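You operate a simulated robot arm through the tools that you are given. There is no shell and no other tool. Be economical: measure what you need, move in short steps, check, and stop when the job is done.

You run a simulated robot arm. Do the job below in one go: nothing can be reset, and whatever is moved stays where it is left.

Task
Unbolt the green bracket from the black disc and bolt the blue one on.
Fine: the old one goes in the grey tray; run the nut down tight. Set down upright: what you pick out.

The check looks at the end state, three seconds after you hand in, the way a careful person would. Anything else that was tipped, shoved, dropped, spilled or broken makes it a failure.

Robot
A 7-joint arm with a two-finger parallel gripper, fixed in place. Base frame: the origin is at the foot of the arm, x ahead of it, y to its left, z up; the work surface is at about z = 0.85. Lengths are in m, angles in degrees, forces in N, time in s.
With the tool pointing down near the work surface it reaches from about 0.34 to 0.76 m from the base axis. Its first joint turns from -115.0 to 115.0 degrees. Payload 3.91 kg.
Tool frame: the origin (TCP) lies between the finger pads and is the grasp point; the fingertips stand 0.03 m ahead of it; z points along the fingers, y is the line along which they close. Largest opening 0.11 m; finger width 0.02, thickness 0.01; the body of the gripper, 0.048 by 0.112 m, starts 0.055 m behind the TCP.
Orientation is that of the tool frame in the base frame, as a unit quaternion [w, x, y, z]. With the fingers straight down and closing along the base's y, the tool's x points along the base's -x, its y along +y and its z along -z.

Tools
- The arm moves only by the tool arm_command. Its argument "targets" is a list of rows, each a list of 6 numbers: the shift along the tool's x, y, z in units of 150 mm (1.0 is 150 mm), then the turn, a rotation vector about the tool's x, y, z in units of 120 degrees (1.0 is 120 degrees). In form: [[tx, ty, tz, rx, ry, rz], ...]. A call has 1 to 10 rows; each row is the pose to reach, as a shift and turn from the pose commanded when the call began, along the tool's axes at that moment. "grip" is the opening, from 0 (shut) to 1 (fully open), set as the call begins (left out, the last holds). A call with a number of a shift or a turn outside -1 to 1 is refused whole. A row lasts 0.2 s, in which the tool goes at most 0.05 m and 8.6 degrees; a call with a longer step from one row to the next is refused whole, and so is a gripper value outside its range. A pose out of reach is approached as far as the arm can. The call stops where the force on the tool passes 40 N (or 10 N more than at its start, if that is more) or the arm is blocked; 0.2 s more then pass. Each finger travels about 0.108 m/s and halts on what it meets, pressing with about 26 N; the grip force reading is that of the motor and also rises with nothing between the fingers. The clock runs only during rows and for 0.2 s after the last one: add rows that repeat a pose to give the fingers time. The reply holds the time, the measured pose of the TCP, the force on the tool along the base axes, the opening and the grip force, in the units named above and with some noise, with the torque about the TCP (base axes, N m) and any sound that the robot's microphone picked up.
- Cameras (640 x 400 px; columns grow to the right, rows downward): "scene" is fixed at [0.2185, 0.5012, 1.4163]; the picture's right is [-0.49, -0.87, 0.00], its down [-0.77, 0.43, -0.47] and it looks along [0.41, -0.23, -0.88] (base axes); focal length 310 px, centre (320, 200). "wrist" rides on the gripper at [0.072, 0.017, -0.103] in the tool frame; the picture's right is [-0.23, 0.97, 0.00], its down [-0.76, -0.18, -0.62] and it looks along [-0.61, -0.14, 0.78] (tool axes); focal length 222 px, centre (320, 200). There is no depth. A picture from a camera that has moved, and an enlarged one, comes with that camera's place and axes in the base frame and with its lens.
- grab_frame(camera): a new picture of that camera. The clock stands still meanwhile.
- lift_body(by): slides the trunk up (or, below 0, down) by that many m; the arm rides with it, the base frame stays. It gives what a move gives, with no picture.
- zoom(camera, box): a new picture of the part [left, top, right, bottom] of that camera's present view, enlarged. The clock stands still meanwhile.
- hand_in(): hands the job in; it is judged then, once.

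Go step by step. Nothing tells you positions but the pictures and the camera data: compare them with the known pose of the tool, close in by small moves and look again before you grip or let go. The budget is 120 turns and 68 pictures, counting those below and the enlarged ones. Unless the task says otherwise, let go and move clear before handing in, and close with one line.

The tools are called as name(argument=value, ...) on one line, values as JSON. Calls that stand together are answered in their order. arm_command: Moves the arm, as the interface text tells. Its arguments: {"type":"object","properties":{"targets":{"type":"array","items":{"type":"array","items":{"type":"number"}}},"grip":{"type":"number"}},"required":["targets"]} The other tools are called the same way: lift_body (by) slides the trunk up or down; grab_frame (camera) takes a picture; zoom (camera, box) takes an enlarged picture of a part of a camera's view; hand_in () hands the job in.

At the start:

```text
t: 0.0
position: [0.3918, 0.3568, 1.1328]
orientation: [0.0, -0.001, 1.0, 0.0]
ft_force: [-0.8, -0.1, 0.5]
wrist_torque: [-0.01, 0.01, 0.0]
gripper_width: 0.11
grasp_force: 0.1
trunk travel left (down, up): [-0.775, 0.215]
```

scene: 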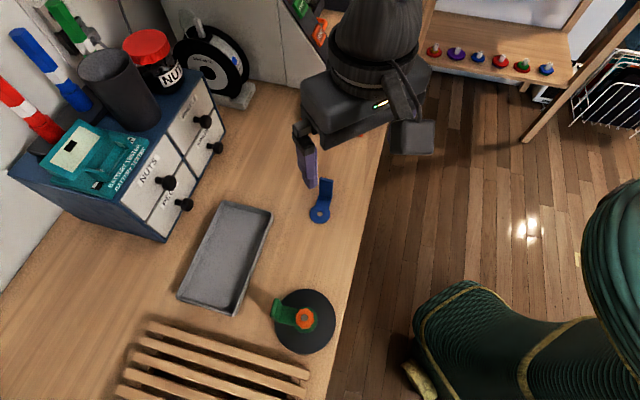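
wrist: 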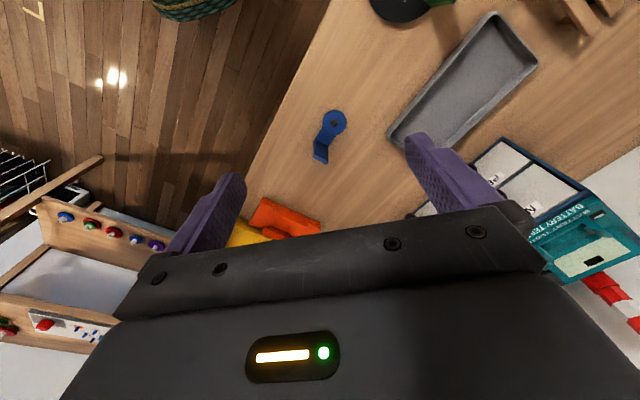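

I see a black disc with the green bracket held by an orange nut, a blue bracket and a grey tray on the bench. I'll look closer first.

zoom(camera="scene", box=[240, 260, 368, 340])

zoom(camera="scene", box=[270, 160, 366, 220])

```text
5.00 times, centred on (304, 300) of scene
camera zoom: at [0.2185, 0.5012, 1.4163], right [-0.49, -0.87, 0.0], down [-0.77, 0.43, -0.47], along [0.41, -0.23, -0.88], focal length 1550 px, centre (400, -300)
```

zoom: 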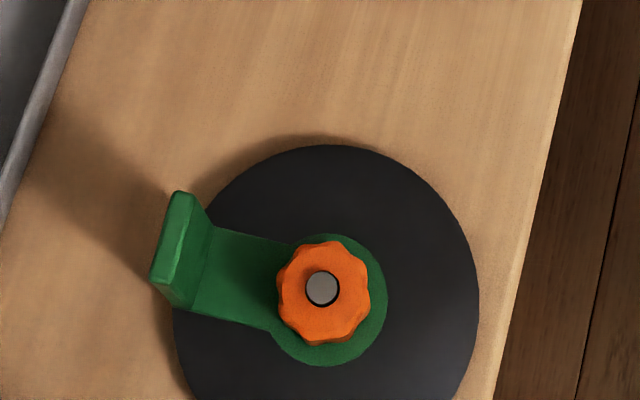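

```text
6.67 times, centred on (318, 190) of scene
camera zoom: at [0.2185, 0.5012, 1.4163], right [-0.49, -0.87, 0.0], down [-0.77, 0.43, -0.47], along [0.41, -0.23, -0.88], focal length 2066 px, centre (333, 267)
```

zoom: 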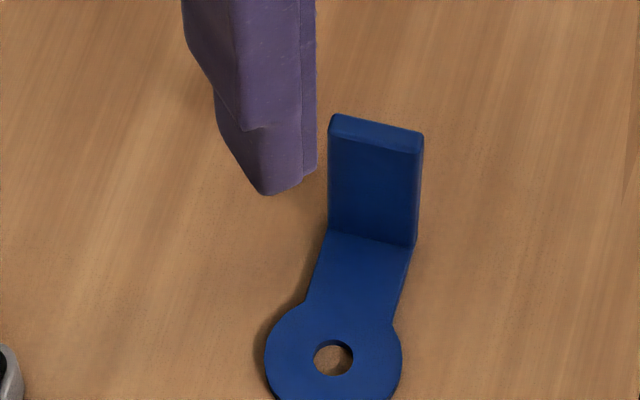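

The stud is near (0.29, 0.49) and the blue ring near (0.454, 0.369). I move over the disc at a safe height to look with the wrist camera.

arm_command(targets=[[0.11, 0.15, 0.08, 0, 0, 0], [0.22, 0.3, 0.16, 0, 0, 0], [0.33, 0.45, 0.25, 0, 0, 0], [0.45, 0.6, 0.35, 0, 0, 0], [0.57, 0.75, 0.45, 0, 0, 0], [0.68, 0.88, 0.55, 0, 0, 0], [0.68, 0.88, 0.55, 0, 0, 0]], grip=0.6)

grab_frame(camera="wrist")

grab_frame(camera="scene")

```text
t: 1.6
position: [0.2886, 0.4876, 1.0495]
orientation: [0.0, 0.0, 1.0, 0.0]
ft_force: [-0.8, -0.6, -0.3]
wrist_torque: [0.0, -0.02, -0.01]
gripper_width: 0.066
grasp_force: 0.0
trunk travel left (down, up): [-0.775, 0.215]
```

```text
63 pictures are left
camera wrist: at [0.2166, 0.5062, 1.153], right [0.23, 0.97, 0.0], down [0.76, -0.18, 0.62], along [0.61, -0.14, -0.78], focal length 222 px, centre (320, 200)
```

wrist: 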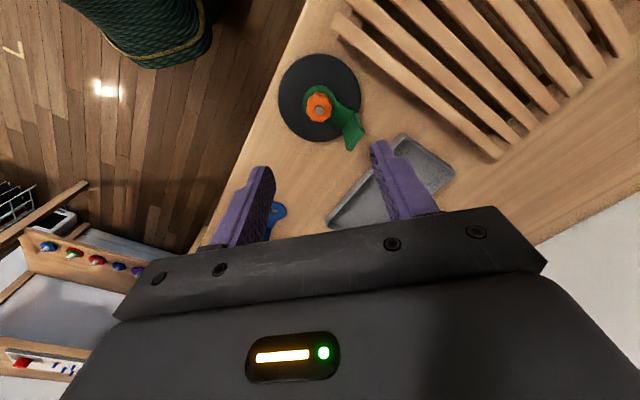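

```text
62 pictures are left
```

scene: 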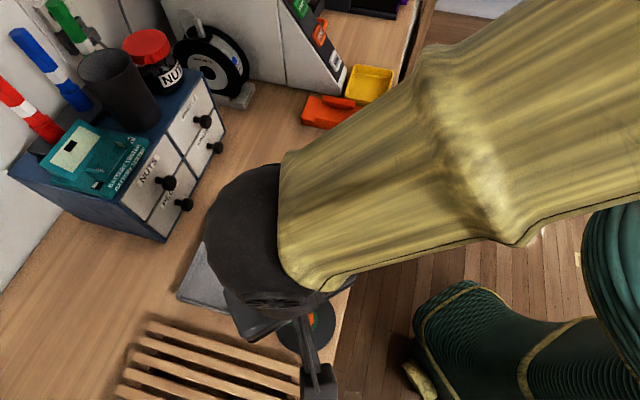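

Triangulating gives the stud top at about (0.287, 0.490, 0.907). I look closer for heights.

zoom(camera="wrist", box=[264, 40, 392, 160])

```text
3.33 times, centred on (328, 100) of wrist
camera zoom: at [0.2166, 0.5062, 1.153], right [0.23, 0.97, 0.0], down [0.76, -0.18, 0.62], along [0.61, -0.14, -0.78], focal length 740 px, centre (293, 533)
```

zoom: 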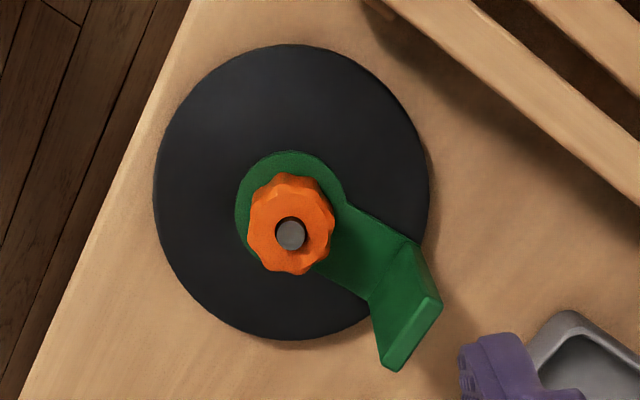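

Disc top looks about 0.865, ring top about 0.88 and nut top about 0.90. I descend to just above the nut, with the opening reduced, and look.

arm_command(targets=[[0.01, 0.014, 0.2, 0, 0, 0], [0.011, 0.014, 0.4, 0, 0, 0], [0.011, 0.014, 0.6, 0, 0, 0], [0.011, 0.014, 0.663, 0, 0, 0], [0.011, 0.014, 0.663, 0, 0, 0]], grip=0.46)

grab_frame(camera="wrist")

zoom(camera="scene", box=[240, 260, 368, 340])

```text
t: 2.8
position: [0.2891, 0.4894, 0.9495]
orientation: [0.001, 0.0, 1.0, 0.001]
ft_force: [0.7, 0.0, -0.8]
wrist_torque: [-0.01, 0.04, 0.0]
gripper_width: 0.0507
grasp_force: 0.0
trunk travel left (down, up): [-0.775, 0.215]
```

```text
60 pictures are left
camera wrist: at [0.2165, 0.5061, 1.053], right [0.23, 0.97, 0.0], down [0.76, -0.18, 0.62], along [0.61, -0.14, -0.78], focal length 222 px, centre (320, 200)
```

wrist: 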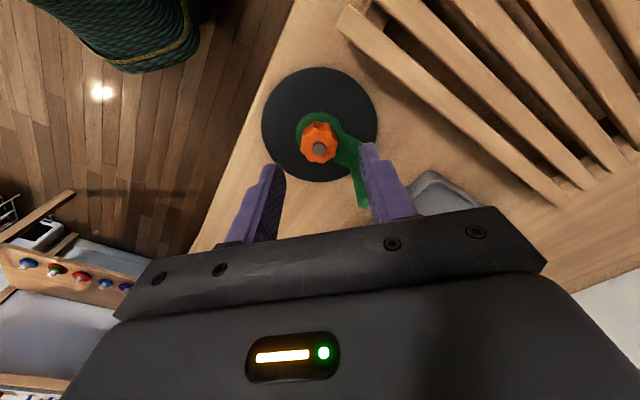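

```text
5.00 times, centred on (304, 300) of scene
camera zoom: at [0.2185, 0.5012, 1.4163], right [-0.49, -0.87, 0.0], down [-0.77, 0.43, -0.47], along [0.41, -0.23, -0.88], focal length 1550 px, centre (400, -300)
```

zoom: 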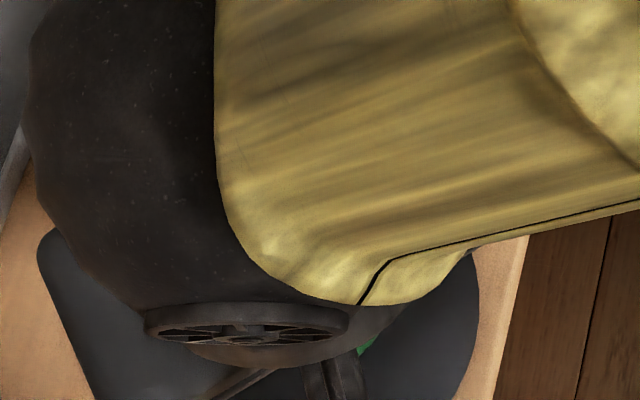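

I zoom on the wrist view to measure nut, ring and upright.

zoom(camera="wrist", box=[256, 60, 400, 220])

```text
2.50 times, centred on (328, 140) of wrist
camera zoom: at [0.2165, 0.5061, 1.053], right [0.23, 0.97, 0.0], down [0.76, -0.18, 0.62], along [0.61, -0.14, -0.78], focal length 555 px, centre (300, 350)
```

zoom: 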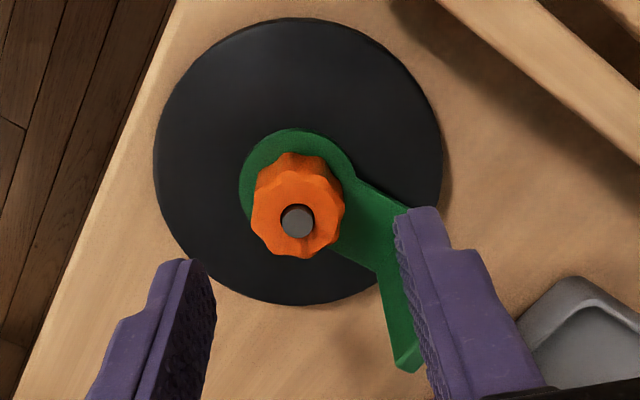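

Nut is about 28 mm wide, with its top near 0.899 and the ring top near 0.878. I pre-rotate the gripper clockwise (seen from above) at height to win stroke for loosening.

arm_command(targets=[[0.01, 0, -0.3, 0, 0, 0.07], [0.01, 0, -0.33, 0, 0, 0.14], [0.01, 0, -0.33, 0, 0, 0.21], [0.01, 0, -0.33, 0, 0, 0.28], [0.01, 0, -0.33, 0, 0, 0.35], [0.01, 0, -0.33, 0, 0, 0.42], [0.01, 0, -0.33, 0, 0, 0.49], [0.01, 0, -0.33, 0, 0, 0.56], [0.01, 0, -0.33, 0, 0, 0.63], [0.01, 0, -0.33, 0, 0, 0.7]], grip=0.39)

```text
t: 5.0
position: [0.2877, 0.489, 0.998]
orientation: [0.001, 0.671, 0.742, 0.0]
ft_force: [0.2, -1.1, -0.3]
wrist_torque: [-0.02, 0.0, 0.0]
gripper_width: 0.0428
grasp_force: 0.1
trunk travel left (down, up): [-0.775, 0.215]
```

It turned the full 84°. I try further.

arm_command(targets=[[0, 0, 0, 0, 0, 0.07], [0, 0, 0, 0, 0, 0.14], [0, 0, 0, 0, 0, 0.21], [0, 0, 0, 0, 0, 0.28], [0, 0, 0, 0, 0, 0.35], [0, 0, 0, 0, 0, 0.42], [0, 0, 0, 0, 0, 0.49], [0, 0, 0, 0, 0, 0.56], [0, 0, 0, 0, 0, 0.63], [0, 0, 0, 0, 0, 0.7]])

grab_frame(camera="wrist")

```text
t: 7.2
position: [0.2866, 0.4898, 0.9998]
orientation: [-0.001, 0.984, 0.177, 0.0]
ft_force: [-0.3, -0.1, 0.6]
wrist_torque: [0.01, -0.01, 0.01]
gripper_width: 0.0427
grasp_force: 0.1
out of reach, approached as far as the arm can: row 10
trunk travel left (down, up): [-0.775, 0.215]
```

```text
57 pictures are left
camera wrist: at [0.3604, 0.4986, 1.1036], right [0.13, -0.99, 0.0], down [-0.78, -0.1, 0.62], along [-0.62, -0.08, -0.78], focal length 222 px, centre (320, 200)
```

wrist: 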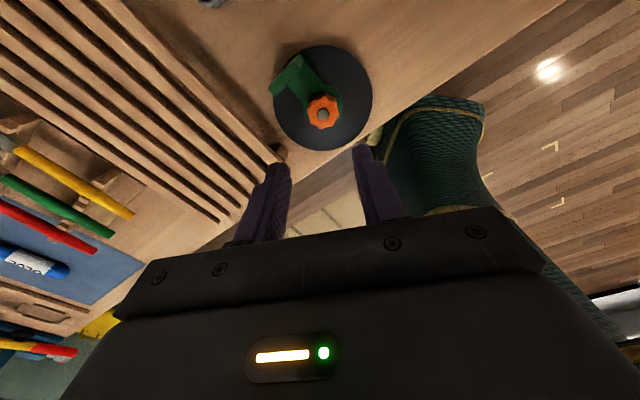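

The clockwise limit is about 160° past the start, which leaves a big stroke for loosening. Opposite wrist views put the stud at about (0.291, 0.488), so I descend partway and check alignment.

arm_command(targets=[[0.013, 0.0, 0.17, 0, 0, 0], [0.026, 0.01, 0.34, 0, 0, 0], [0.026, 0.01, 0.42, 0, 0, 0], [0.026, 0.01, 0.42, 0, 0, 0]])

zoom(camera="wrist", box=[240, 60, 400, 220])

```text
t: 8.2
position: [0.2928, 0.4892, 0.9368]
orientation: [0.001, 0.984, 0.177, 0.0]
ft_force: [0.1, -0.5, -0.4]
wrist_torque: [-0.02, -0.04, 0.02]
gripper_width: 0.0431
grasp_force: 0.1
trunk travel left (down, up): [-0.775, 0.215]
```

```text
2.50 times, centred on (320, 140) of wrist
camera zoom: at [0.3655, 0.499, 1.0406], right [0.13, -0.99, 0.0], down [-0.78, -0.1, 0.62], along [-0.62, -0.08, -0.78], focal length 555 px, centre (320, 350)
```

zoom: 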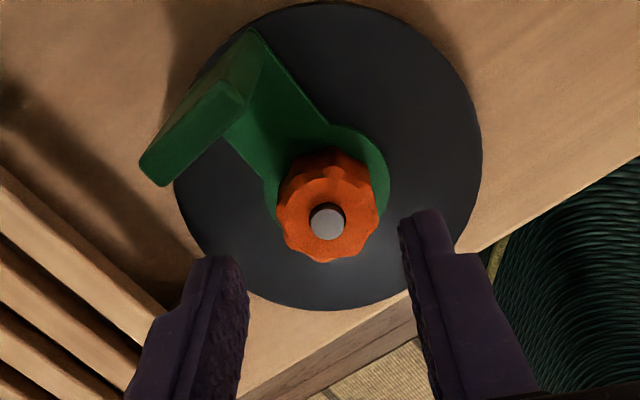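

Alignment looks good: stud top at (0.293, 0.488, 0.8885). I lower the fingertips around the nut and close.

arm_command(targets=[[0, 0.005, 0.11, 0, 0, 0], [0, 0.008, 0.222, 0, 0, 0], [0, 0.008, 0.222, 0, 0, 0]])

zoom(camera="wrist", box=[240, 60, 400, 220])

```text
t: 9.0
position: [0.2922, 0.4888, 0.9033]
orientation: [-0.001, 0.984, 0.177, 0.0]
ft_force: [0.8, -0.1, 0.0]
wrist_torque: [0.0, -0.04, 0.0]
gripper_width: 0.0429
grasp_force: 0.1
trunk travel left (down, up): [-0.775, 0.215]
```

```text
2.50 times, centred on (320, 140) of wrist
camera zoom: at [0.366, 0.4983, 1.0058], right [0.13, -0.99, 0.0], down [-0.78, -0.1, 0.62], along [-0.62, -0.08, -0.78], focal length 555 px, centre (320, 350)
```

zoom: 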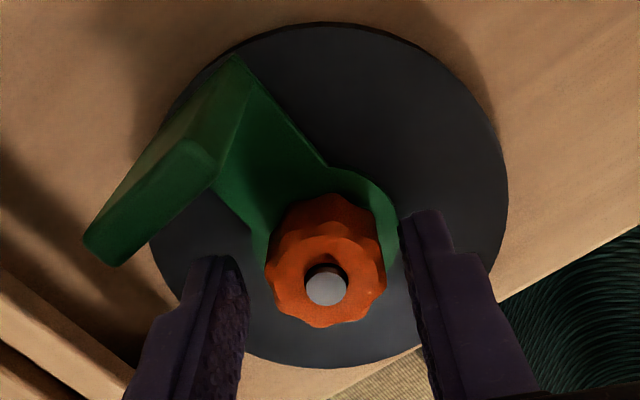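

The tips straddle the nut as predicted. I close on it.

arm_command(targets=[[0, 0, 0, 0, 0, 0], [0, 0, 0, 0, 0, 0], [0, 0, 0, 0, 0, 0]], grip=0.1)

```text
t: 9.8
position: [0.2938, 0.4876, 0.9027]
orientation: [0.001, 0.984, 0.177, 0.0]
ft_force: [5.9, -8.6, -0.7]
wrist_torque: [-0.29, -0.21, 0.01]
gripper_width: 0.0278
grasp_force: 25.3
trunk travel left (down, up): [-0.775, 0.215]
```

Gripped at 27.8 mm with a small side load. I shift slightly to relieve it and start loosening (counter-clockwise from above).

arm_command(targets=[[0, 0.006, 0, 0, 0, 0], [0, 0.006, 0, 0, 0, -0.06], [0, 0.006, 0, 0, 0, -0.12]])

```text
t: 10.6
position: [0.2937, 0.4873, 0.9033]
orientation: [0.0, 0.954, 0.3, 0.0]
ft_force: [9.1, -3.8, -1.4]
wrist_torque: [-0.09, -0.23, 0.02]
gripper_width: 0.0275
grasp_force: 26.1
trunk travel left (down, up): [-0.775, 0.215]
```

arm_command(targets=[[0.004, 0.006, 0, 0, 0, -0.07], [0.004, 0.006, 0, 0, 0, -0.14], [0.004, 0.006, 0, 0, 0, -0.21], [0.004, 0.006, 0, 0, 0, -0.28], [0.004, 0.006, 0, 0, 0, -0.35], [0.004, 0.006, 0, 0, 0, -0.42], [0.004, 0.006, 0, 0, 0, -0.49], [0.004, 0.006, 0, 0, 0, -0.56], [0.004, 0.006, 0, 0, 0, -0.63]])

zoom(camera="wrist", box=[240, 60, 400, 220])

```text
t: 12.6
position: [0.2942, 0.4883, 0.9032]
orientation: [0.001, 0.569, 0.822, 0.0]
ft_force: [0.3, 3.0, -0.4]
wrist_torque: [0.11, -0.02, 0.01]
gripper_width: 0.0272
grasp_force: 26.0
trunk travel left (down, up): [-0.775, 0.215]
```

```text
2.50 times, centred on (320, 140) of wrist
camera zoom: at [0.2835, 0.5615, 1.007], right [0.99, 0.13, 0.0], down [0.1, -0.78, 0.62], along [0.08, -0.62, -0.78], focal length 555 px, centre (320, 350)
```

zoom: 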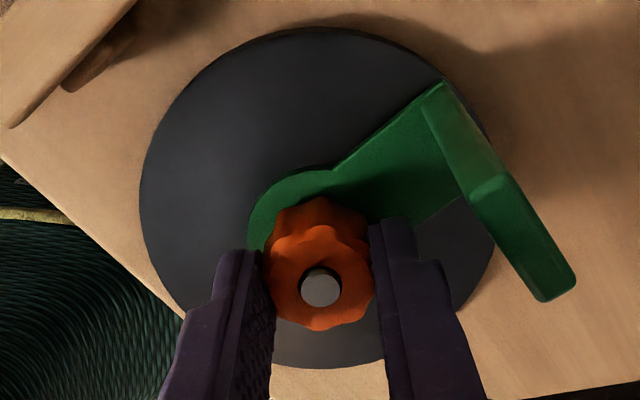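

The bracket hasn't turned (its bend projects as predicted), and the nut turns freely. I keep going counter-clockwise.

arm_command(targets=[[0, 0, 0, 0, 0, -0.07], [0, 0, 0, 0, 0, -0.14], [0, 0, 0, 0, 0, -0.21], [0, 0, 0, 0, 0, -0.28], [0, 0, 0, 0, 0, -0.35], [0, 0, 0, 0, 0, -0.42], [0, 0, 0, 0, 0, -0.49], [0, 0, 0, 0, 0, -0.56], [0, 0, 0, 0, 0, -0.63], [0, 0, 0, 0, 0, -0.7]])

arm_command(targets=[[0, 0, 0, 0, 0, -0.07], [0, 0, 0, 0, 0, -0.14], [0, 0, 0, 0, 0, -0.21], [0, 0, 0, 0, 0, -0.28], [0, 0, 0, 0, 0, -0.35], [0, 0, 0, 0, 0, -0.42], [0, 0, 0, 0, 0, -0.49], [0, 0, 0, 0, 0, -0.56], [0, 0, 0, 0, 0, -0.63], [0, 0, 0, 0, 0, -0.7]])

zoom(camera="wrist", box=[240, 60, 400, 220])

```text
t: 14.8
position: [0.293, 0.4874, 0.9043]
orientation: [0.0, -0.127, 0.992, 0.0]
ft_force: [1.1, 5.3, 3.1]
wrist_torque: [0.21, -0.01, -0.03]
gripper_width: 0.0273
grasp_force: 26.1
trunk travel left (down, up): [-0.775, 0.215]
```

```text
t: 17.0
position: [0.2922, 0.4876, 0.9037]
orientation: [-0.001, 0.758, -0.652, 0.0]
ft_force: [2.1, 3.3, 11.7]
wrist_torque: [0.09, -0.02, -0.04]
gripper_width: 0.0274
grasp_force: 26.0
trunk travel left (down, up): [-0.775, 0.215]
```

```text
2.50 times, centred on (320, 140) of wrist
camera zoom: at [0.2872, 0.4128, 1.0073], right [-1.0, 0.08, 0.0], down [0.06, 0.78, 0.62], along [0.05, 0.62, -0.78], focal length 555 px, centre (320, 350)
```

zoom: 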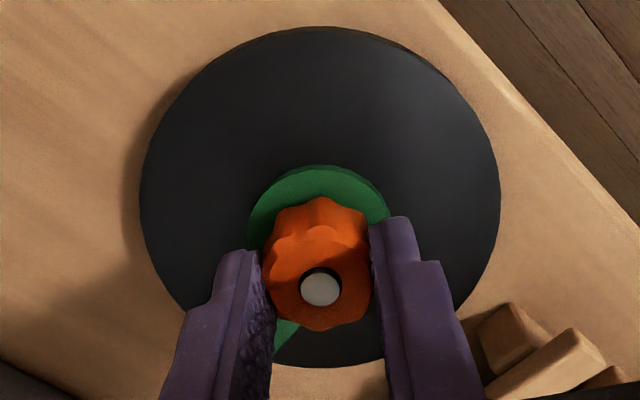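

The upward force shows the nut climbing the thread. I continue, rising a little with it.

arm_command(targets=[[0, 0, -0.005, 0, 0, -0.07], [0, 0, -0.006, 0, 0, -0.14], [0, 0, -0.007, 0, 0, -0.21], [0, 0, -0.008, 0, 0, -0.28], [0, 0, -0.009, 0, 0, -0.35], [0, 0, -0.01, 0, 0, -0.42], [0, 0, -0.01, 0, 0, -0.49], [0, 0, -0.011, 0, 0, -0.56], [0, 0, -0.011, 0, 0, -0.63]])

```text
t: 19.0
position: [0.2934, 0.4875, 0.9055]
orientation: [0.0, 0.999, -0.05, 0.0]
ft_force: [5.4, 4.2, 4.8]
wrist_torque: [0.16, -0.18, -0.01]
gripper_width: 0.0271
grasp_force: 25.7
trunk travel left (down, up): [-0.775, 0.215]
```

Nearly a full turn done. I open slightly, wind the gripper back clockwise, then regrip for another turn.

arm_command(targets=[[0, 0, 0, 0, 0, 0], [0, 0, 0, 0, 0, 0.07], [0, 0, 0, 0, 0, 0.14], [0, 0, 0, 0, 0, 0.21], [0, 0, 0, 0, 0, 0.28], [0, 0, 0, 0, 0, 0.35], [0, 0, 0, 0, 0, 0.42], [0, 0, 0, 0, 0, 0.49], [0, 0, 0, 0, 0, 0.56], [0, 0, 0, 0, 0, 0.63]], grip=0.35)

arm_command(targets=[[0, 0, 0, 0, 0, 0.07], [0, 0, 0, 0, 0, 0.14], [0, 0, 0, 0, 0, 0.21], [0, 0, 0, 0, 0, 0.28], [0, 0, 0, 0, 0, 0.35], [0, 0, 0, 0, 0, 0.42], [0, 0, 0, 0, 0, 0.49], [0, 0, 0, 0, 0, 0.56], [0, 0, 0, 0, 0, 0.63], [0, 0, 0, 0, 0, 0.7]])

arm_command(targets=[[0, 0, 0, 0, 0, 0.07], [0, 0, 0, 0, 0, 0.14], [0, 0, 0, 0, 0, 0.21], [0, 0, 0, 0, 0, 0.28], [0, 0, 0, 0, 0, 0.35], [0, 0, 0, 0, 0, 0.42], [0, 0, 0, 0, 0, 0.49], [0, 0, 0, 0, 0, 0.56], [0, 0, 0, 0, 0, 0.63], [0, 0, 0, 0, 0, 0.7]])

arm_command(targets=[[0, 0, 0, 0, 0, 0.07], [0, 0, 0, 0, 0, 0.14], [0, 0, 0, 0, 0, 0.21], [0, 0, 0, 0, 0, 0.28], [0, 0, 0, 0, 0, 0.35], [0, 0, 0, 0, 0, 0.42], [0, 0, 0, 0, 0, 0.49], [0, 0, 0, 0, 0, 0.56], [0, 0, 0, 0, 0, 0.63], [0, 0, 0, 0, 0, 0.69]])

zoom(camera="wrist", box=[240, 60, 400, 220])

```text
t: 21.2
position: [0.2927, 0.488, 0.9044]
orientation: [0.001, 0.757, -0.654, 0.0]
ft_force: [-1.0, -0.2, 0.6]
wrist_torque: [-0.01, 0.01, -0.03]
gripper_width: 0.0386
grasp_force: 0.0
trunk travel left (down, up): [-0.775, 0.215]
```

```text
t: 23.4
position: [0.2937, 0.4879, 0.9056]
orientation: [0.0, -0.123, 0.992, -0.001]
ft_force: [0.4, 0.1, 0.0]
wrist_torque: [0.02, 0.01, -0.02]
gripper_width: 0.0384
grasp_force: 0.0
trunk travel left (down, up): [-0.775, 0.215]
```

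```text
t: 25.6
position: [0.2937, 0.4866, 0.9052]
orientation: [0.0, 0.572, 0.821, 0.0]
ft_force: [0.3, -0.4, 0.0]
wrist_torque: [0.0, -0.01, 0.02]
gripper_width: 0.0385
grasp_force: 0.1
trunk travel left (down, up): [-0.775, 0.215]
```

```text
t: 27.8
position: [0.2923, 0.4872, 0.9044]
orientation: [0.0, 0.971, 0.238, 0.0]
ft_force: [0.1, -0.1, 0.8]
wrist_torque: [0.02, -0.01, -0.03]
gripper_width: 0.0384
grasp_force: 0.1
trunk travel left (down, up): [-0.775, 0.215]
```

```text
2.50 times, centred on (320, 140) of wrist
camera zoom: at [0.3645, 0.5062, 1.0087], right [0.25, -0.97, 0.0], down [-0.76, -0.19, 0.62], along [-0.6, -0.15, -0.78], focal length 555 px, centre (320, 350)
```

zoom: 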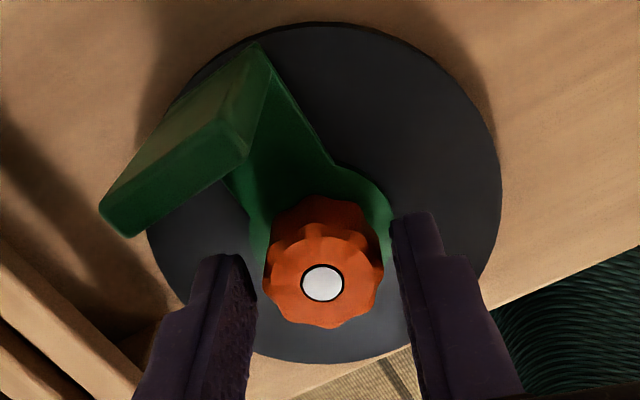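

The stud is now flush with the nut top, so the nut rises about 2 mm per turn. Next full turn.

arm_command(targets=[[0, 0, 0, 0, 0, 0], [0, 0, 0, 0, 0, 0], [0, 0, -0.001, 0, 0, -0.07], [0, 0, -0.001, 0, 0, -0.14], [0, 0, -0.002, 0, 0, -0.21], [0, 0, -0.002, 0, 0, -0.28], [0, 0, -0.003, 0, 0, -0.35], [0, 0, -0.003, 0, 0, -0.42], [0, 0, -0.003, 0, 0, -0.49], [0, 0, -0.004, 0, 0, -0.56]], grip=0.1)

arm_command(targets=[[0, 0, 0, 0, 0, -0.07], [0, 0, -0.001, 0, 0, -0.14], [0, 0, -0.001, 0, 0, -0.21], [0, 0, -0.002, 0, 0, -0.28], [0, 0, -0.002, 0, 0, -0.35], [0, 0, -0.003, 0, 0, -0.42], [0, 0, -0.003, 0, 0, -0.49], [0, 0, -0.003, 0, 0, -0.56], [0, 0, -0.004, 0, 0, -0.63], [0, 0, -0.004, 0, 0, -0.7]])

arm_command(targets=[[0, 0, 0, 0, 0, -0.07], [0, 0, -0.001, 0, 0, -0.14], [0, 0, -0.001, 0, 0, -0.21], [0, 0, -0.002, 0, 0, -0.28], [0, 0, -0.002, 0, 0, -0.35], [0, 0, -0.003, 0, 0, -0.42], [0, 0, -0.003, 0, 0, -0.49], [0, 0, -0.003, 0, 0, -0.56], [0, 0, -0.004, 0, 0, -0.63], [0, 0, -0.004, 0, 0, -0.7]])

arm_command(targets=[[0, 0, 0, 0, 0, -0.07], [0, 0, -0.001, 0, 0, -0.14], [0, 0, -0.001, 0, 0, -0.21], [0, 0, -0.002, 0, 0, -0.28], [0, 0, -0.002, 0, 0, -0.35], [0, 0, -0.003, 0, 0, -0.42], [0, 0, -0.003, 0, 0, -0.49], [0, 0, -0.003, 0, 0, -0.56], [0, 0, -0.004, 0, 0, -0.63], [0, 0, -0.004, 0, 0, -0.7]])

zoom(camera="wrist", box=[240, 60, 400, 220])

```text
t: 30.0
position: [0.2937, 0.4873, 0.907]
orientation: [-0.001, 0.676, 0.737, 0.0]
ft_force: [4.5, 0.7, 2.6]
wrist_torque: [0.07, -0.12, 0.01]
gripper_width: 0.031
grasp_force: 25.7
trunk travel left (down, up): [-0.775, 0.215]
```

```text
t: 32.2
position: [0.2932, 0.4866, 0.9063]
orientation: [0.0, 0.008, 1.0, 0.0]
ft_force: [5.9, -2.0, 3.2]
wrist_torque: [-0.21, -0.15, 0.02]
gripper_width: 0.0314
grasp_force: 26.7
trunk travel left (down, up): [-0.775, 0.215]
```

```text
t: 34.4
position: [0.2935, 0.4865, 0.9062]
orientation: [0.0, -0.663, 0.749, 0.001]
ft_force: [0.2, 0.0, -0.1]
wrist_torque: [0.04, 0.04, -0.04]
gripper_width: 0.0311
grasp_force: 25.7
trunk travel left (down, up): [-0.775, 0.215]
```

```text
t: 36.6
position: [0.2945, 0.4872, 0.9068]
orientation: [0.0, 0.993, -0.115, -0.001]
ft_force: [0.1, 0.4, -1.0]
wrist_torque: [0.0, 0.0, -0.03]
gripper_width: 0.0313
grasp_force: 26.4
trunk travel left (down, up): [-0.775, 0.215]
```

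```text
2.50 times, centred on (320, 140) of wrist
camera zoom: at [0.3604, 0.4542, 1.0106], right [-0.44, -0.9, 0.0], down [-0.7, 0.35, 0.62], along [-0.56, 0.28, -0.78], focal length 555 px, centre (320, 350)
```

zoom: 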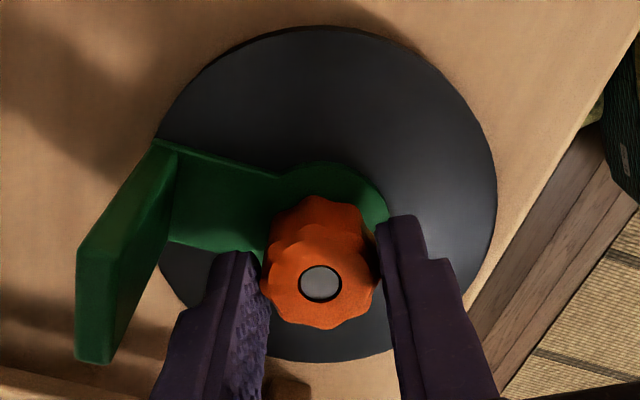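

Side and lift forces dropped to zero, so the nut may already be free. I lift slowly to test.

arm_command(targets=[[0, 0, -0.01, 0, 0, 0], [0, 0, -0.02, 0, 0, 0], [0, 0, -0.03, 0, 0, 0]])

zoom(camera="wrist", box=[240, 60, 400, 220])

```text
t: 37.4
position: [0.2943, 0.4859, 0.9132]
orientation: [0.0, 0.994, -0.114, 0.0]
ft_force: [0.0, 0.2, -0.2]
wrist_torque: [0.01, 0.0, 0.05]
gripper_width: 0.031
grasp_force: 26.1
trunk travel left (down, up): [-0.775, 0.215]
```

```text
2.50 times, centred on (320, 140) of wrist
camera zoom: at [0.3598, 0.454, 1.0154], right [-0.44, -0.9, 0.0], down [-0.7, 0.35, 0.62], along [-0.56, 0.28, -0.78], focal length 555 px, centre (320, 350)
```

zoom: 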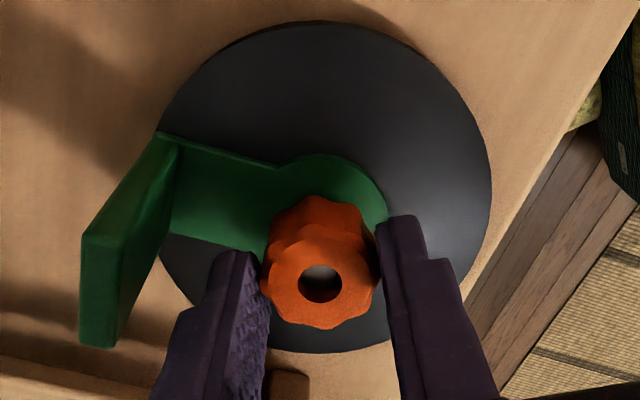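

The nut is off. I carry it up and over to a free bench spot near (0.39, 0.40).

arm_command(targets=[[0, 0, -0.2, 0, 0, 0], [0, 0, -0.4, 0, 0, 0], [0.19, 0.105, -0.4, 0, 0, 0], [0.38, 0.21, -0.4, 0, 0, 0], [0.57, 0.315, -0.4, 0, 0, 0], [0.756, 0.421, -0.4, 0, 0, 0], [0.756, 0.421, -0.15, 0, 0, 0], [0.756, 0.421, 0.1, 0, 0, 0], [0.756, 0.421, 0.1, 0, 0, 0]])

grab_frame(camera="wrist")

```text
t: 39.4
position: [0.3885, 0.3984, 0.8971]
orientation: [0.0, 0.993, -0.116, 0.001]
ft_force: [-0.4, 0.1, 0.3]
wrist_torque: [-0.01, -0.02, -0.02]
gripper_width: 0.0308
grasp_force: 25.8
trunk travel left (down, up): [-0.775, 0.215]
```

```text
49 pictures are left
camera wrist: at [0.4548, 0.3655, 1.0007], right [-0.44, -0.9, 0.0], down [-0.7, 0.35, 0.62], along [-0.56, 0.28, -0.78], focal length 222 px, centre (320, 200)
```

wrist: 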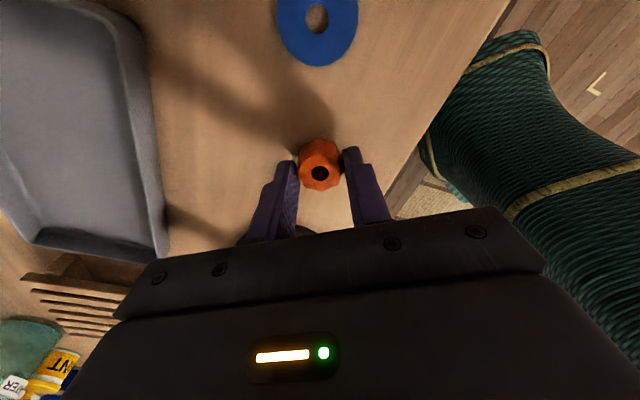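

The nut is clear; lowering gently until it touches.

arm_command(targets=[[0, 0, 0.04, 0, 0, 0], [0, 0, 0.065, 0, 0, 0], [0, 0, 0.065, 0, 0, 0]])

arm_command(targets=[[0, 0, 0.007, 0, 0, 0], [0, 0, 0.013, 0, 0, 0], [0, 0, 0.013, 0, 0, 0]])

zoom(camera="wrist", box=[240, 90, 400, 250])

```text
t: 40.2
position: [0.3885, 0.3991, 0.8887]
orientation: [-0.001, 0.993, -0.115, 0.001]
ft_force: [-1.9, 2.8, 14.3]
wrist_torque: [0.02, 0.11, 0.01]
gripper_width: 0.0311
grasp_force: 26.0
trunk travel left (down, up): [-0.775, 0.215]
```

```text
t: 41.0
position: [0.3888, 0.3996, 0.8869]
orientation: [-0.002, 0.993, -0.114, 0.0]
ft_force: [-0.1, 5.1, 28.2]
wrist_torque: [0.09, 0.02, 0.06]
gripper_width: 0.0313
grasp_force: 26.5
trunk travel left (down, up): [-0.775, 0.215]
```

```text
2.50 times, centred on (320, 170) of wrist
camera zoom: at [0.4552, 0.3664, 0.9902], right [-0.44, -0.9, 0.0], down [-0.7, 0.34, 0.62], along [-0.56, 0.28, -0.78], focal length 555 px, centre (320, 275)
```

zoom: 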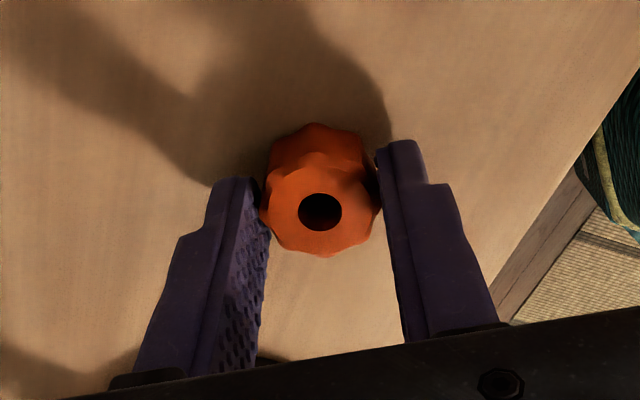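

Contact was at TCP z ≈ 0.889. I ease up to relieve the pressure, open, and rise clear.

arm_command(targets=[[0, 0, -0.015, 0, 0, 0], [0, 0, -0.022, 0, 0, 0], [0, 0, -0.022, 0, 0, 0]])

arm_command(targets=[[0, 0, 0, 0, 0, 0], [0, 0, 0, 0, 0, 0], [0, 0, -0.2, 0, 0, 0], [0, 0, -0.5, 0, 0, 0], [0, 0, -0.8, 0, 0, 0], [0, 0, -0.8, 0, 0, 0]], grip=0.45)

grab_frame(camera="wrist")

zoom(camera="scene", box=[160, 160, 400, 340])

```text
t: 41.8
position: [0.3869, 0.4003, 0.8861]
orientation: [0.001, 0.994, -0.113, 0.0]
ft_force: [0.1, 0.6, -0.8]
wrist_torque: [-0.03, -0.03, -0.01]
gripper_width: 0.0311
grasp_force: 25.6
trunk travel left (down, up): [-0.775, 0.215]
```

```text
t: 43.2
position: [0.3884, 0.4, 1.0092]
orientation: [0.001, 0.993, -0.115, -0.001]
ft_force: [-0.2, -0.1, 0.3]
wrist_torque: [0.0, -0.01, -0.04]
gripper_width: 0.0494
grasp_force: 0.1
trunk travel left (down, up): [-0.775, 0.215]
```

```text
47 pictures are left
camera wrist: at [0.4541, 0.3669, 1.1134], right [-0.44, -0.9, 0.0], down [-0.7, 0.35, 0.62], along [-0.56, 0.28, -0.78], focal length 222 px, centre (320, 200)
```

wrist: 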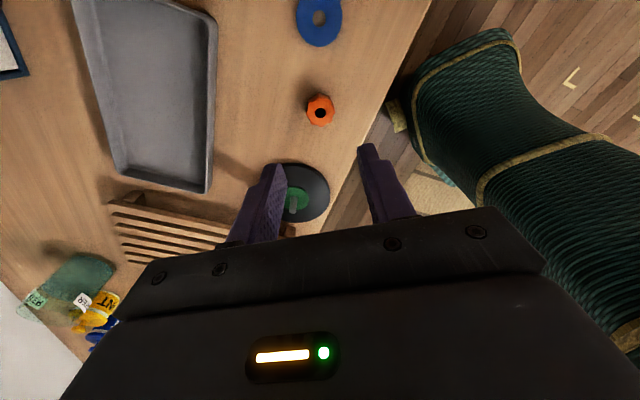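

```text
2.22 times, centred on (280, 250) of scene
camera zoom: at [0.2185, 0.5012, 1.4163], right [-0.49, -0.87, 0.0], down [-0.77, 0.43, -0.47], along [0.41, -0.23, -0.88], focal length 689 px, centre (409, 89)
```

zoom: 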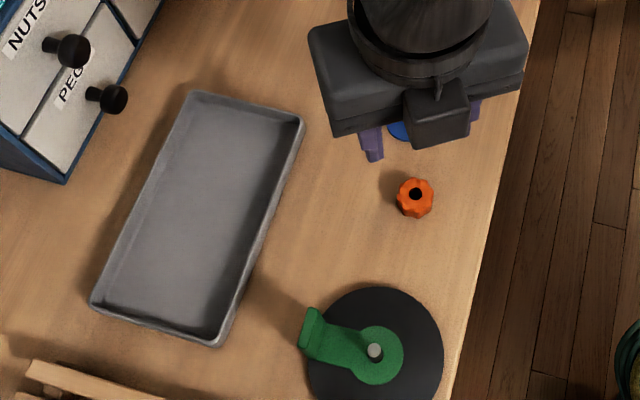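

The nut stands upright at about (0.388, 0.400). Next I move above the green bracket's upright, near (0.323, 0.5215), with the closing line across the plate.

arm_command(targets=[[-0.15, -0.17, 0, 0, 0, 0.05], [-0.3, -0.34, 0, 0, 0, 0.1], [-0.45, -0.52, 0, 0, 0, 0.16], [-0.607, -0.692, 0, 0, 0, 0.225], [-0.607, -0.692, 0.1, 0, 0, 0.225], [-0.607, -0.692, 0.1, 0, 0, 0.225]])

zoom(camera="wrist", box=[220, 50, 420, 220])

```text
t: 44.6
position: [0.3244, 0.5202, 0.9935]
orientation: [0.0, 0.939, -0.344, -0.001]
ft_force: [-0.7, 0.8, -0.3]
wrist_torque: [-0.02, -0.01, 0.0]
gripper_width: 0.0496
grasp_force: 0.0
trunk travel left (down, up): [-0.775, 0.215]
```

```text
2.35 times, centred on (320, 135) of wrist
camera zoom: at [0.3683, 0.4614, 1.0975], right [-0.8, -0.6, 0.0], down [-0.47, 0.63, 0.62], along [-0.37, 0.5, -0.78], focal length 523 px, centre (320, 353)
```

zoom: 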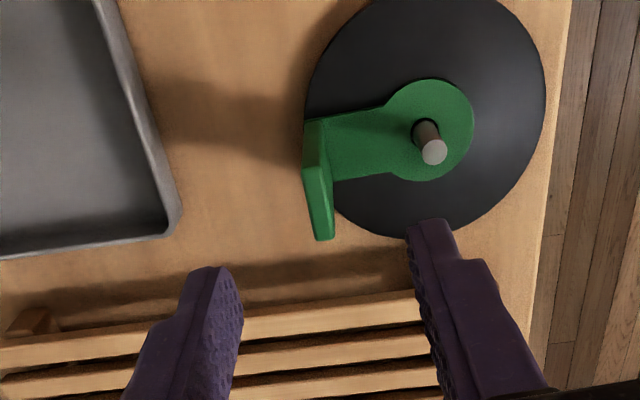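

The plate's top sits right at the predicted TCP line (centre ≈ 0.3245, 0.5205, facing ≈ 46°). I narrow the opening, descend around it and look before gripping.

arm_command(targets=[[0, 0, 0, 0, 0, 0.032], [0, 0, 0.15, 0, 0, 0.032], [0, 0, 0.3, 0, 0, 0.032], [0, 0, 0.3, 0, 0, 0.032]], grip=0.34)

zoom(camera="wrist", box=[220, 50, 420, 220])

```text
t: 45.6
position: [0.3251, 0.5223, 0.9479]
orientation: [0.0, 0.928, -0.374, 0.0]
ft_force: [0.5, 0.3, -0.1]
wrist_torque: [-0.01, 0.01, 0.01]
gripper_width: 0.0374
grasp_force: 0.0
trunk travel left (down, up): [-0.775, 0.215]
```

```text
2.35 times, centred on (320, 135) of wrist
camera zoom: at [0.3652, 0.4591, 1.0516], right [-0.84, -0.54, 0.0], down [-0.42, 0.66, 0.62], along [-0.34, 0.52, -0.78], focal length 523 px, centre (320, 353)
```

zoom: 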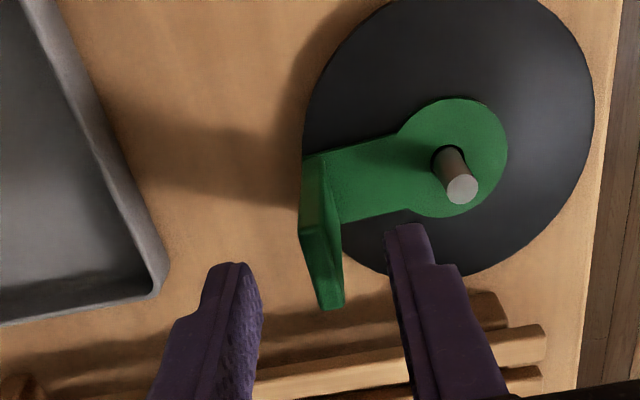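

Perfectly centred and aligned. I descend further and close.

arm_command(targets=[[0, 0, 0.11, 0, 0, 0], [0, 0, 0.21, 0, 0, 0], [0, 0, 0.21, 0, 0, 0]])

arm_command(targets=[[0, 0, 0, 0, 0, 0], [0, 0, 0, 0, 0, 0], [0, 0, 0, 0, 0, 0], [0, 0, 0, 0, 0, 0]], grip=0)

zoom(camera="wrist", box=[220, 50, 420, 220])

```text
t: 46.4
position: [0.3254, 0.522, 0.9179]
orientation: [-0.001, 0.927, -0.375, 0.0]
ft_force: [0.9, 0.0, 0.3]
wrist_torque: [-0.04, 0.01, -0.01]
gripper_width: 0.0373
grasp_force: 0.1
trunk travel left (down, up): [-0.775, 0.215]
```

```text
t: 47.4
position: [0.3254, 0.5199, 0.9174]
orientation: [0.0, 0.927, -0.375, 0.0]
ft_force: [-0.7, -0.2, -0.5]
wrist_torque: [-0.04, 0.04, 0.0]
gripper_width: 0.0076
grasp_force: 25.5
trunk travel left (down, up): [-0.775, 0.215]
```

```text
2.35 times, centred on (320, 135) of wrist
camera zoom: at [0.3648, 0.459, 1.0207], right [-0.84, -0.54, 0.0], down [-0.42, 0.66, 0.62], along [-0.34, 0.52, -0.78], focal length 523 px, centre (320, 353)
```

zoom: 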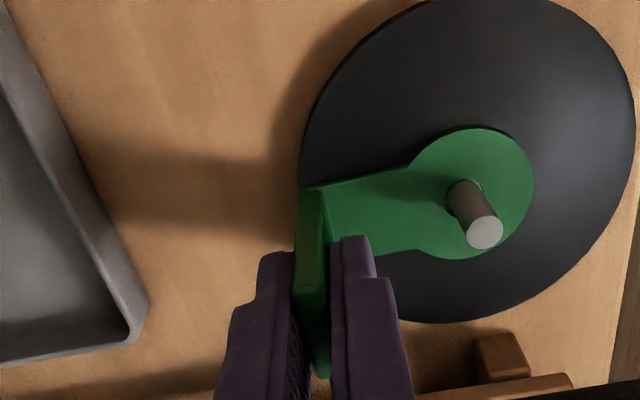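

Gripped on the 7.6 mm plate with no side load. I lift straight up off the stud.

arm_command(targets=[[0, 0, -0.05, 0, 0, 0], [0, 0, -0.1, 0, 0, 0], [0, 0, -0.2, 0, 0, 0], [0, 0, -0.35, 0, 0, 0], [0, 0, -0.5, 0, 0, 0], [0, 0, -0.5, 0, 0, 0]])

grab_frame(camera="wrist")

```text
t: 48.8
position: [0.3249, 0.5211, 0.9918]
orientation: [0.001, 0.927, -0.376, 0.0]
ft_force: [0.3, 0.4, -1.1]
wrist_torque: [0.01, -0.02, -0.01]
gripper_width: 0.0077
grasp_force: 25.7
trunk travel left (down, up): [-0.775, 0.215]
```

```text
42 pictures are left
camera wrist: at [0.3643, 0.4584, 1.0957], right [-0.84, -0.54, 0.0], down [-0.42, 0.66, 0.62], along [-0.34, 0.52, -0.78], focal length 222 px, centre (320, 200)
```

wrist: 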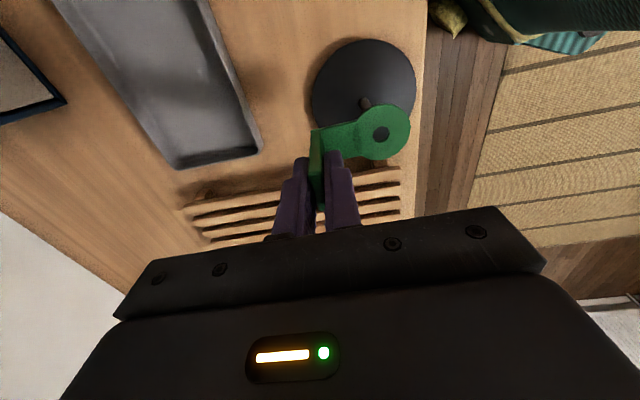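

The bracket is free of the stud. I carry it over the tray (centre ≈ 0.46, 0.55), turning it to lie along the tray's length.

arm_command(targets=[[0.07, -0.07, -0.05, 0, 0, 0.07], [0.14, -0.14, -0.1, 0, 0, 0.14], [0.22, -0.22, -0.1, 0, 0, 0.21], [0.3, -0.31, -0.1, 0, 0, 0.28], [0.38, -0.39, -0.1, 0, 0, 0.35], [0.46, -0.47, -0.1, 0, 0, 0.42], [0.54, -0.55, -0.1, 0, 0, 0.49], [0.62, -0.63, -0.1, 0, 0, 0.56], [0.68, -0.7, -0.1, 0, 0, 0.63], [0.714, -0.739, -0.1, 0, 0, 0.7]])

grab_frame(camera="wrist")

grab_frame(camera="scene")

```text
t: 51.0
position: [0.4791, 0.5271, 1.0081]
orientation: [0.0, -0.439, 0.899, 0.0]
ft_force: [1.0, -0.1, -0.9]
wrist_torque: [0.01, -0.02, 0.0]
gripper_width: 0.0077
grasp_force: 26.1
trunk travel left (down, up): [-0.775, 0.215]
```

```text
41 pictures are left
camera wrist: at [0.4208, 0.4811, 1.1113], right [-0.63, 0.78, 0.0], down [0.61, 0.49, 0.62], along [0.49, 0.39, -0.78], focal length 222 px, centre (320, 200)
```

wrist: 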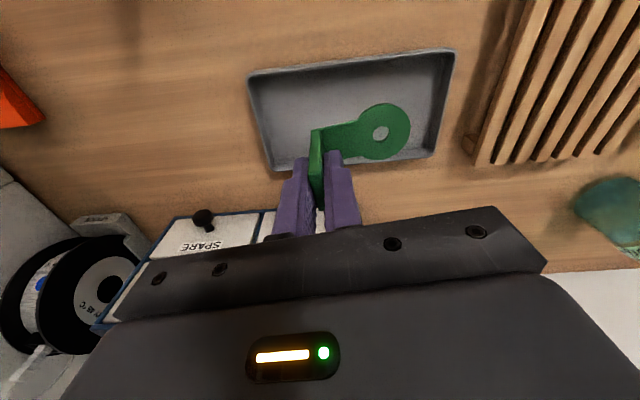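

```text
40 pictures are left
```

scene: 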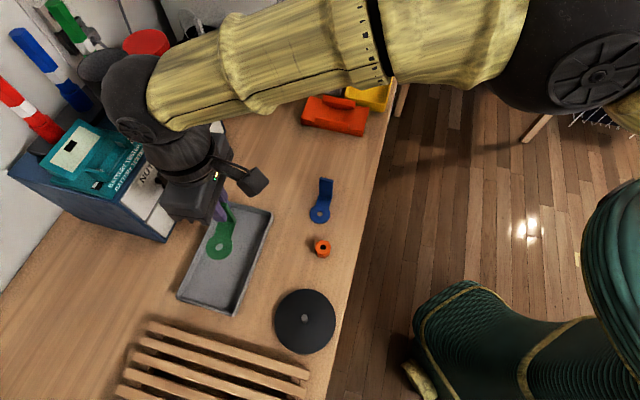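

The bracket hangs over the tray. I centre it, finish the turn, and lower to just above the floor.

arm_command(targets=[[-0.065, -0.008, 0, 0, 0, 0.058], [-0.065, -0.008, 0.2, 0, 0, 0.058], [-0.065, -0.008, 0.4, 0, 0, 0.058], [-0.065, -0.008, 0.56, 0, 0, 0.058], [-0.065, -0.008, 0.56, 0, 0, 0.058]])

grab_frame(camera="wrist")

```text
t: 52.2
position: [0.486, 0.5335, 0.9232]
orientation: [0.0, -0.383, 0.924, 0.0]
ft_force: [0.8, 0.2, -1.4]
wrist_torque: [0.02, -0.06, -0.01]
gripper_width: 0.0078
grasp_force: 26.5
trunk travel left (down, up): [-0.775, 0.215]
```

```text
39 pictures are left
camera wrist: at [0.4229, 0.4952, 1.0269], right [-0.53, 0.85, 0.0], down [0.66, 0.41, 0.62], along [0.53, 0.33, -0.78], focal length 222 px, centre (320, 200)
```

wrist: 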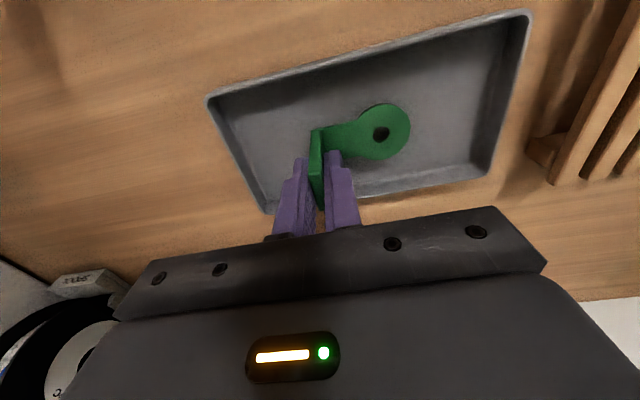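

Well inside the tray. I lower in tiny steps until contact.

arm_command(targets=[[0, 0, 0.02, 0, 0, 0], [0, 0, 0.04, 0, 0, 0], [0, 0, 0.06, 0, 0, 0], [0, 0, 0.06, 0, 0, 0]])

```text
t: 53.2
position: [0.4863, 0.5344, 0.9135]
orientation: [0.0, -0.382, 0.924, -0.001]
ft_force: [-0.1, -0.2, -1.8]
wrist_torque: [-0.04, 0.0, -0.04]
gripper_width: 0.0075
grasp_force: 25.5
trunk travel left (down, up): [-0.775, 0.215]
```

arm_command(targets=[[0, 0, 0.01, 0, 0, 0], [0, 0, 0.02, 0, 0, 0], [0, 0, 0.02, 0, 0, 0]])

```text
t: 54.0
position: [0.4845, 0.5344, 0.912]
orientation: [0.0, -0.383, 0.924, 0.0]
ft_force: [0.2, -0.1, 2.4]
wrist_torque: [0.03, 0.07, 0.01]
gripper_width: 0.0077
grasp_force: 25.7
trunk travel left (down, up): [-0.775, 0.215]
```

Contact is just starting. One more millimetre, then I release and rise.

arm_command(targets=[[0, 0, 0.005, 0, 0, 0], [0, 0, 0.005, 0, 0, 0]])

arm_command(targets=[[0, 0, 0, 0, 0, 0], [0, 0, 0, 0, 0, 0], [0, 0, -0.1, 0, 0, 0], [0, 0, -0.3, 0, 0, 0], [0, 0, -0.6, 0, 0, 0], [0, 0, -0.6, 0, 0, 0]], grip=0.3)

grab_frame(camera="wrist")

```text
t: 54.6
position: [0.4858, 0.5349, 0.9114]
orientation: [0.001, -0.383, 0.924, 0.0]
ft_force: [1.9, 0.1, 6.7]
wrist_torque: [0.08, 0.07, -0.04]
gripper_width: 0.0074
grasp_force: 26.0
trunk travel left (down, up): [-0.775, 0.215]
```

```text
t: 56.0
position: [0.4824, 0.5358, 1.0001]
orientation: [-0.001, -0.383, 0.924, 0.0]
ft_force: [-0.3, -0.1, -0.2]
wrist_torque: [-0.04, -0.02, 0.02]
gripper_width: 0.0328
grasp_force: 0.1
trunk travel left (down, up): [-0.775, 0.215]
```

```text
38 pictures are left
camera wrist: at [0.4192, 0.4959, 1.1031], right [-0.53, 0.85, 0.0], down [0.66, 0.41, 0.62], along [0.53, 0.33, -0.78], focal length 222 px, centre (320, 200)
```

wrist: 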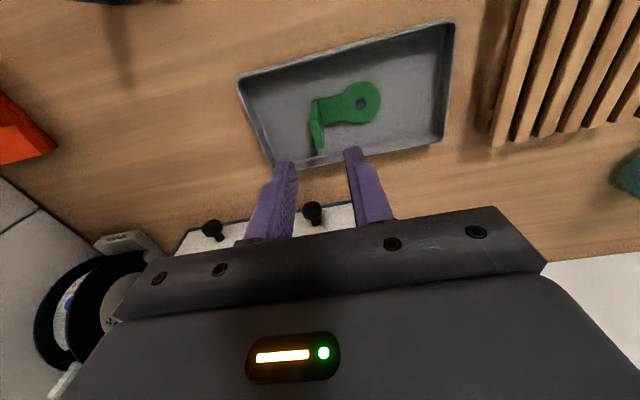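

The green bracket stands upright in the tray. Next I go above the blue bracket's upright near (0.486, 0.338), keeping this orientation.

arm_command(targets=[[0.15, -0.15, 0, 0, 0, 0], [0.31, -0.31, 0, 0, 0, 0], [0.47, -0.47, 0, 0, 0, 0], [0.63, -0.63, 0, 0, 0, 0], [0.78, -0.78, 0, 0, 0, 0], [0.926, -0.926, 0.0, 0, 0, 0], [0.926, -0.926, 0, 0, 0, 0]])

zoom(camera="wrist", box=[220, 50, 420, 220])

zoom(camera="scene", box=[160, 160, 400, 340])

```text
t: 57.6
position: [0.4856, 0.3364, 1.0007]
orientation: [0.0, -0.384, 0.923, 0.0]
ft_force: [0.1, 1.1, 0.9]
wrist_torque: [-0.01, 0.01, 0.01]
gripper_width: 0.0328
grasp_force: 0.0
trunk travel left (down, up): [-0.775, 0.215]
```

```text
2.35 times, centred on (320, 135) of wrist
camera zoom: at [0.4226, 0.2976, 1.1032], right [-0.53, 0.85, 0.0], down [0.66, 0.41, 0.62], along [0.53, 0.33, -0.78], focal length 523 px, centre (320, 353)
```

zoom: 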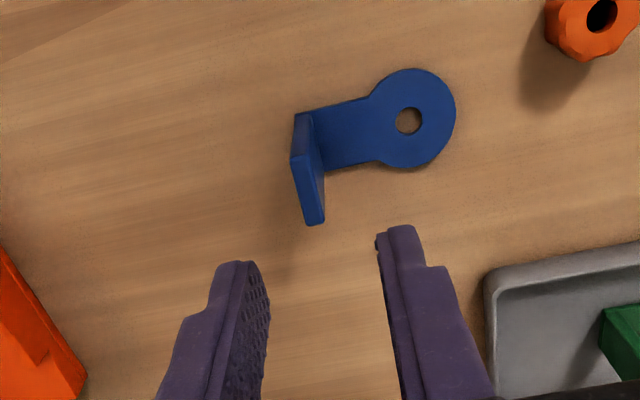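

```text
2.22 times, centred on (280, 250) of scene
camera zoom: at [0.2185, 0.5012, 1.4163], right [-0.49, -0.87, 0.0], down [-0.77, 0.43, -0.47], along [0.41, -0.23, -0.88], focal length 689 px, centre (409, 89)
```

zoom: 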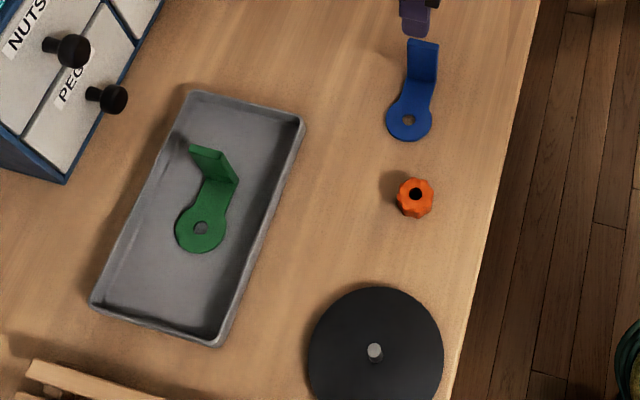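

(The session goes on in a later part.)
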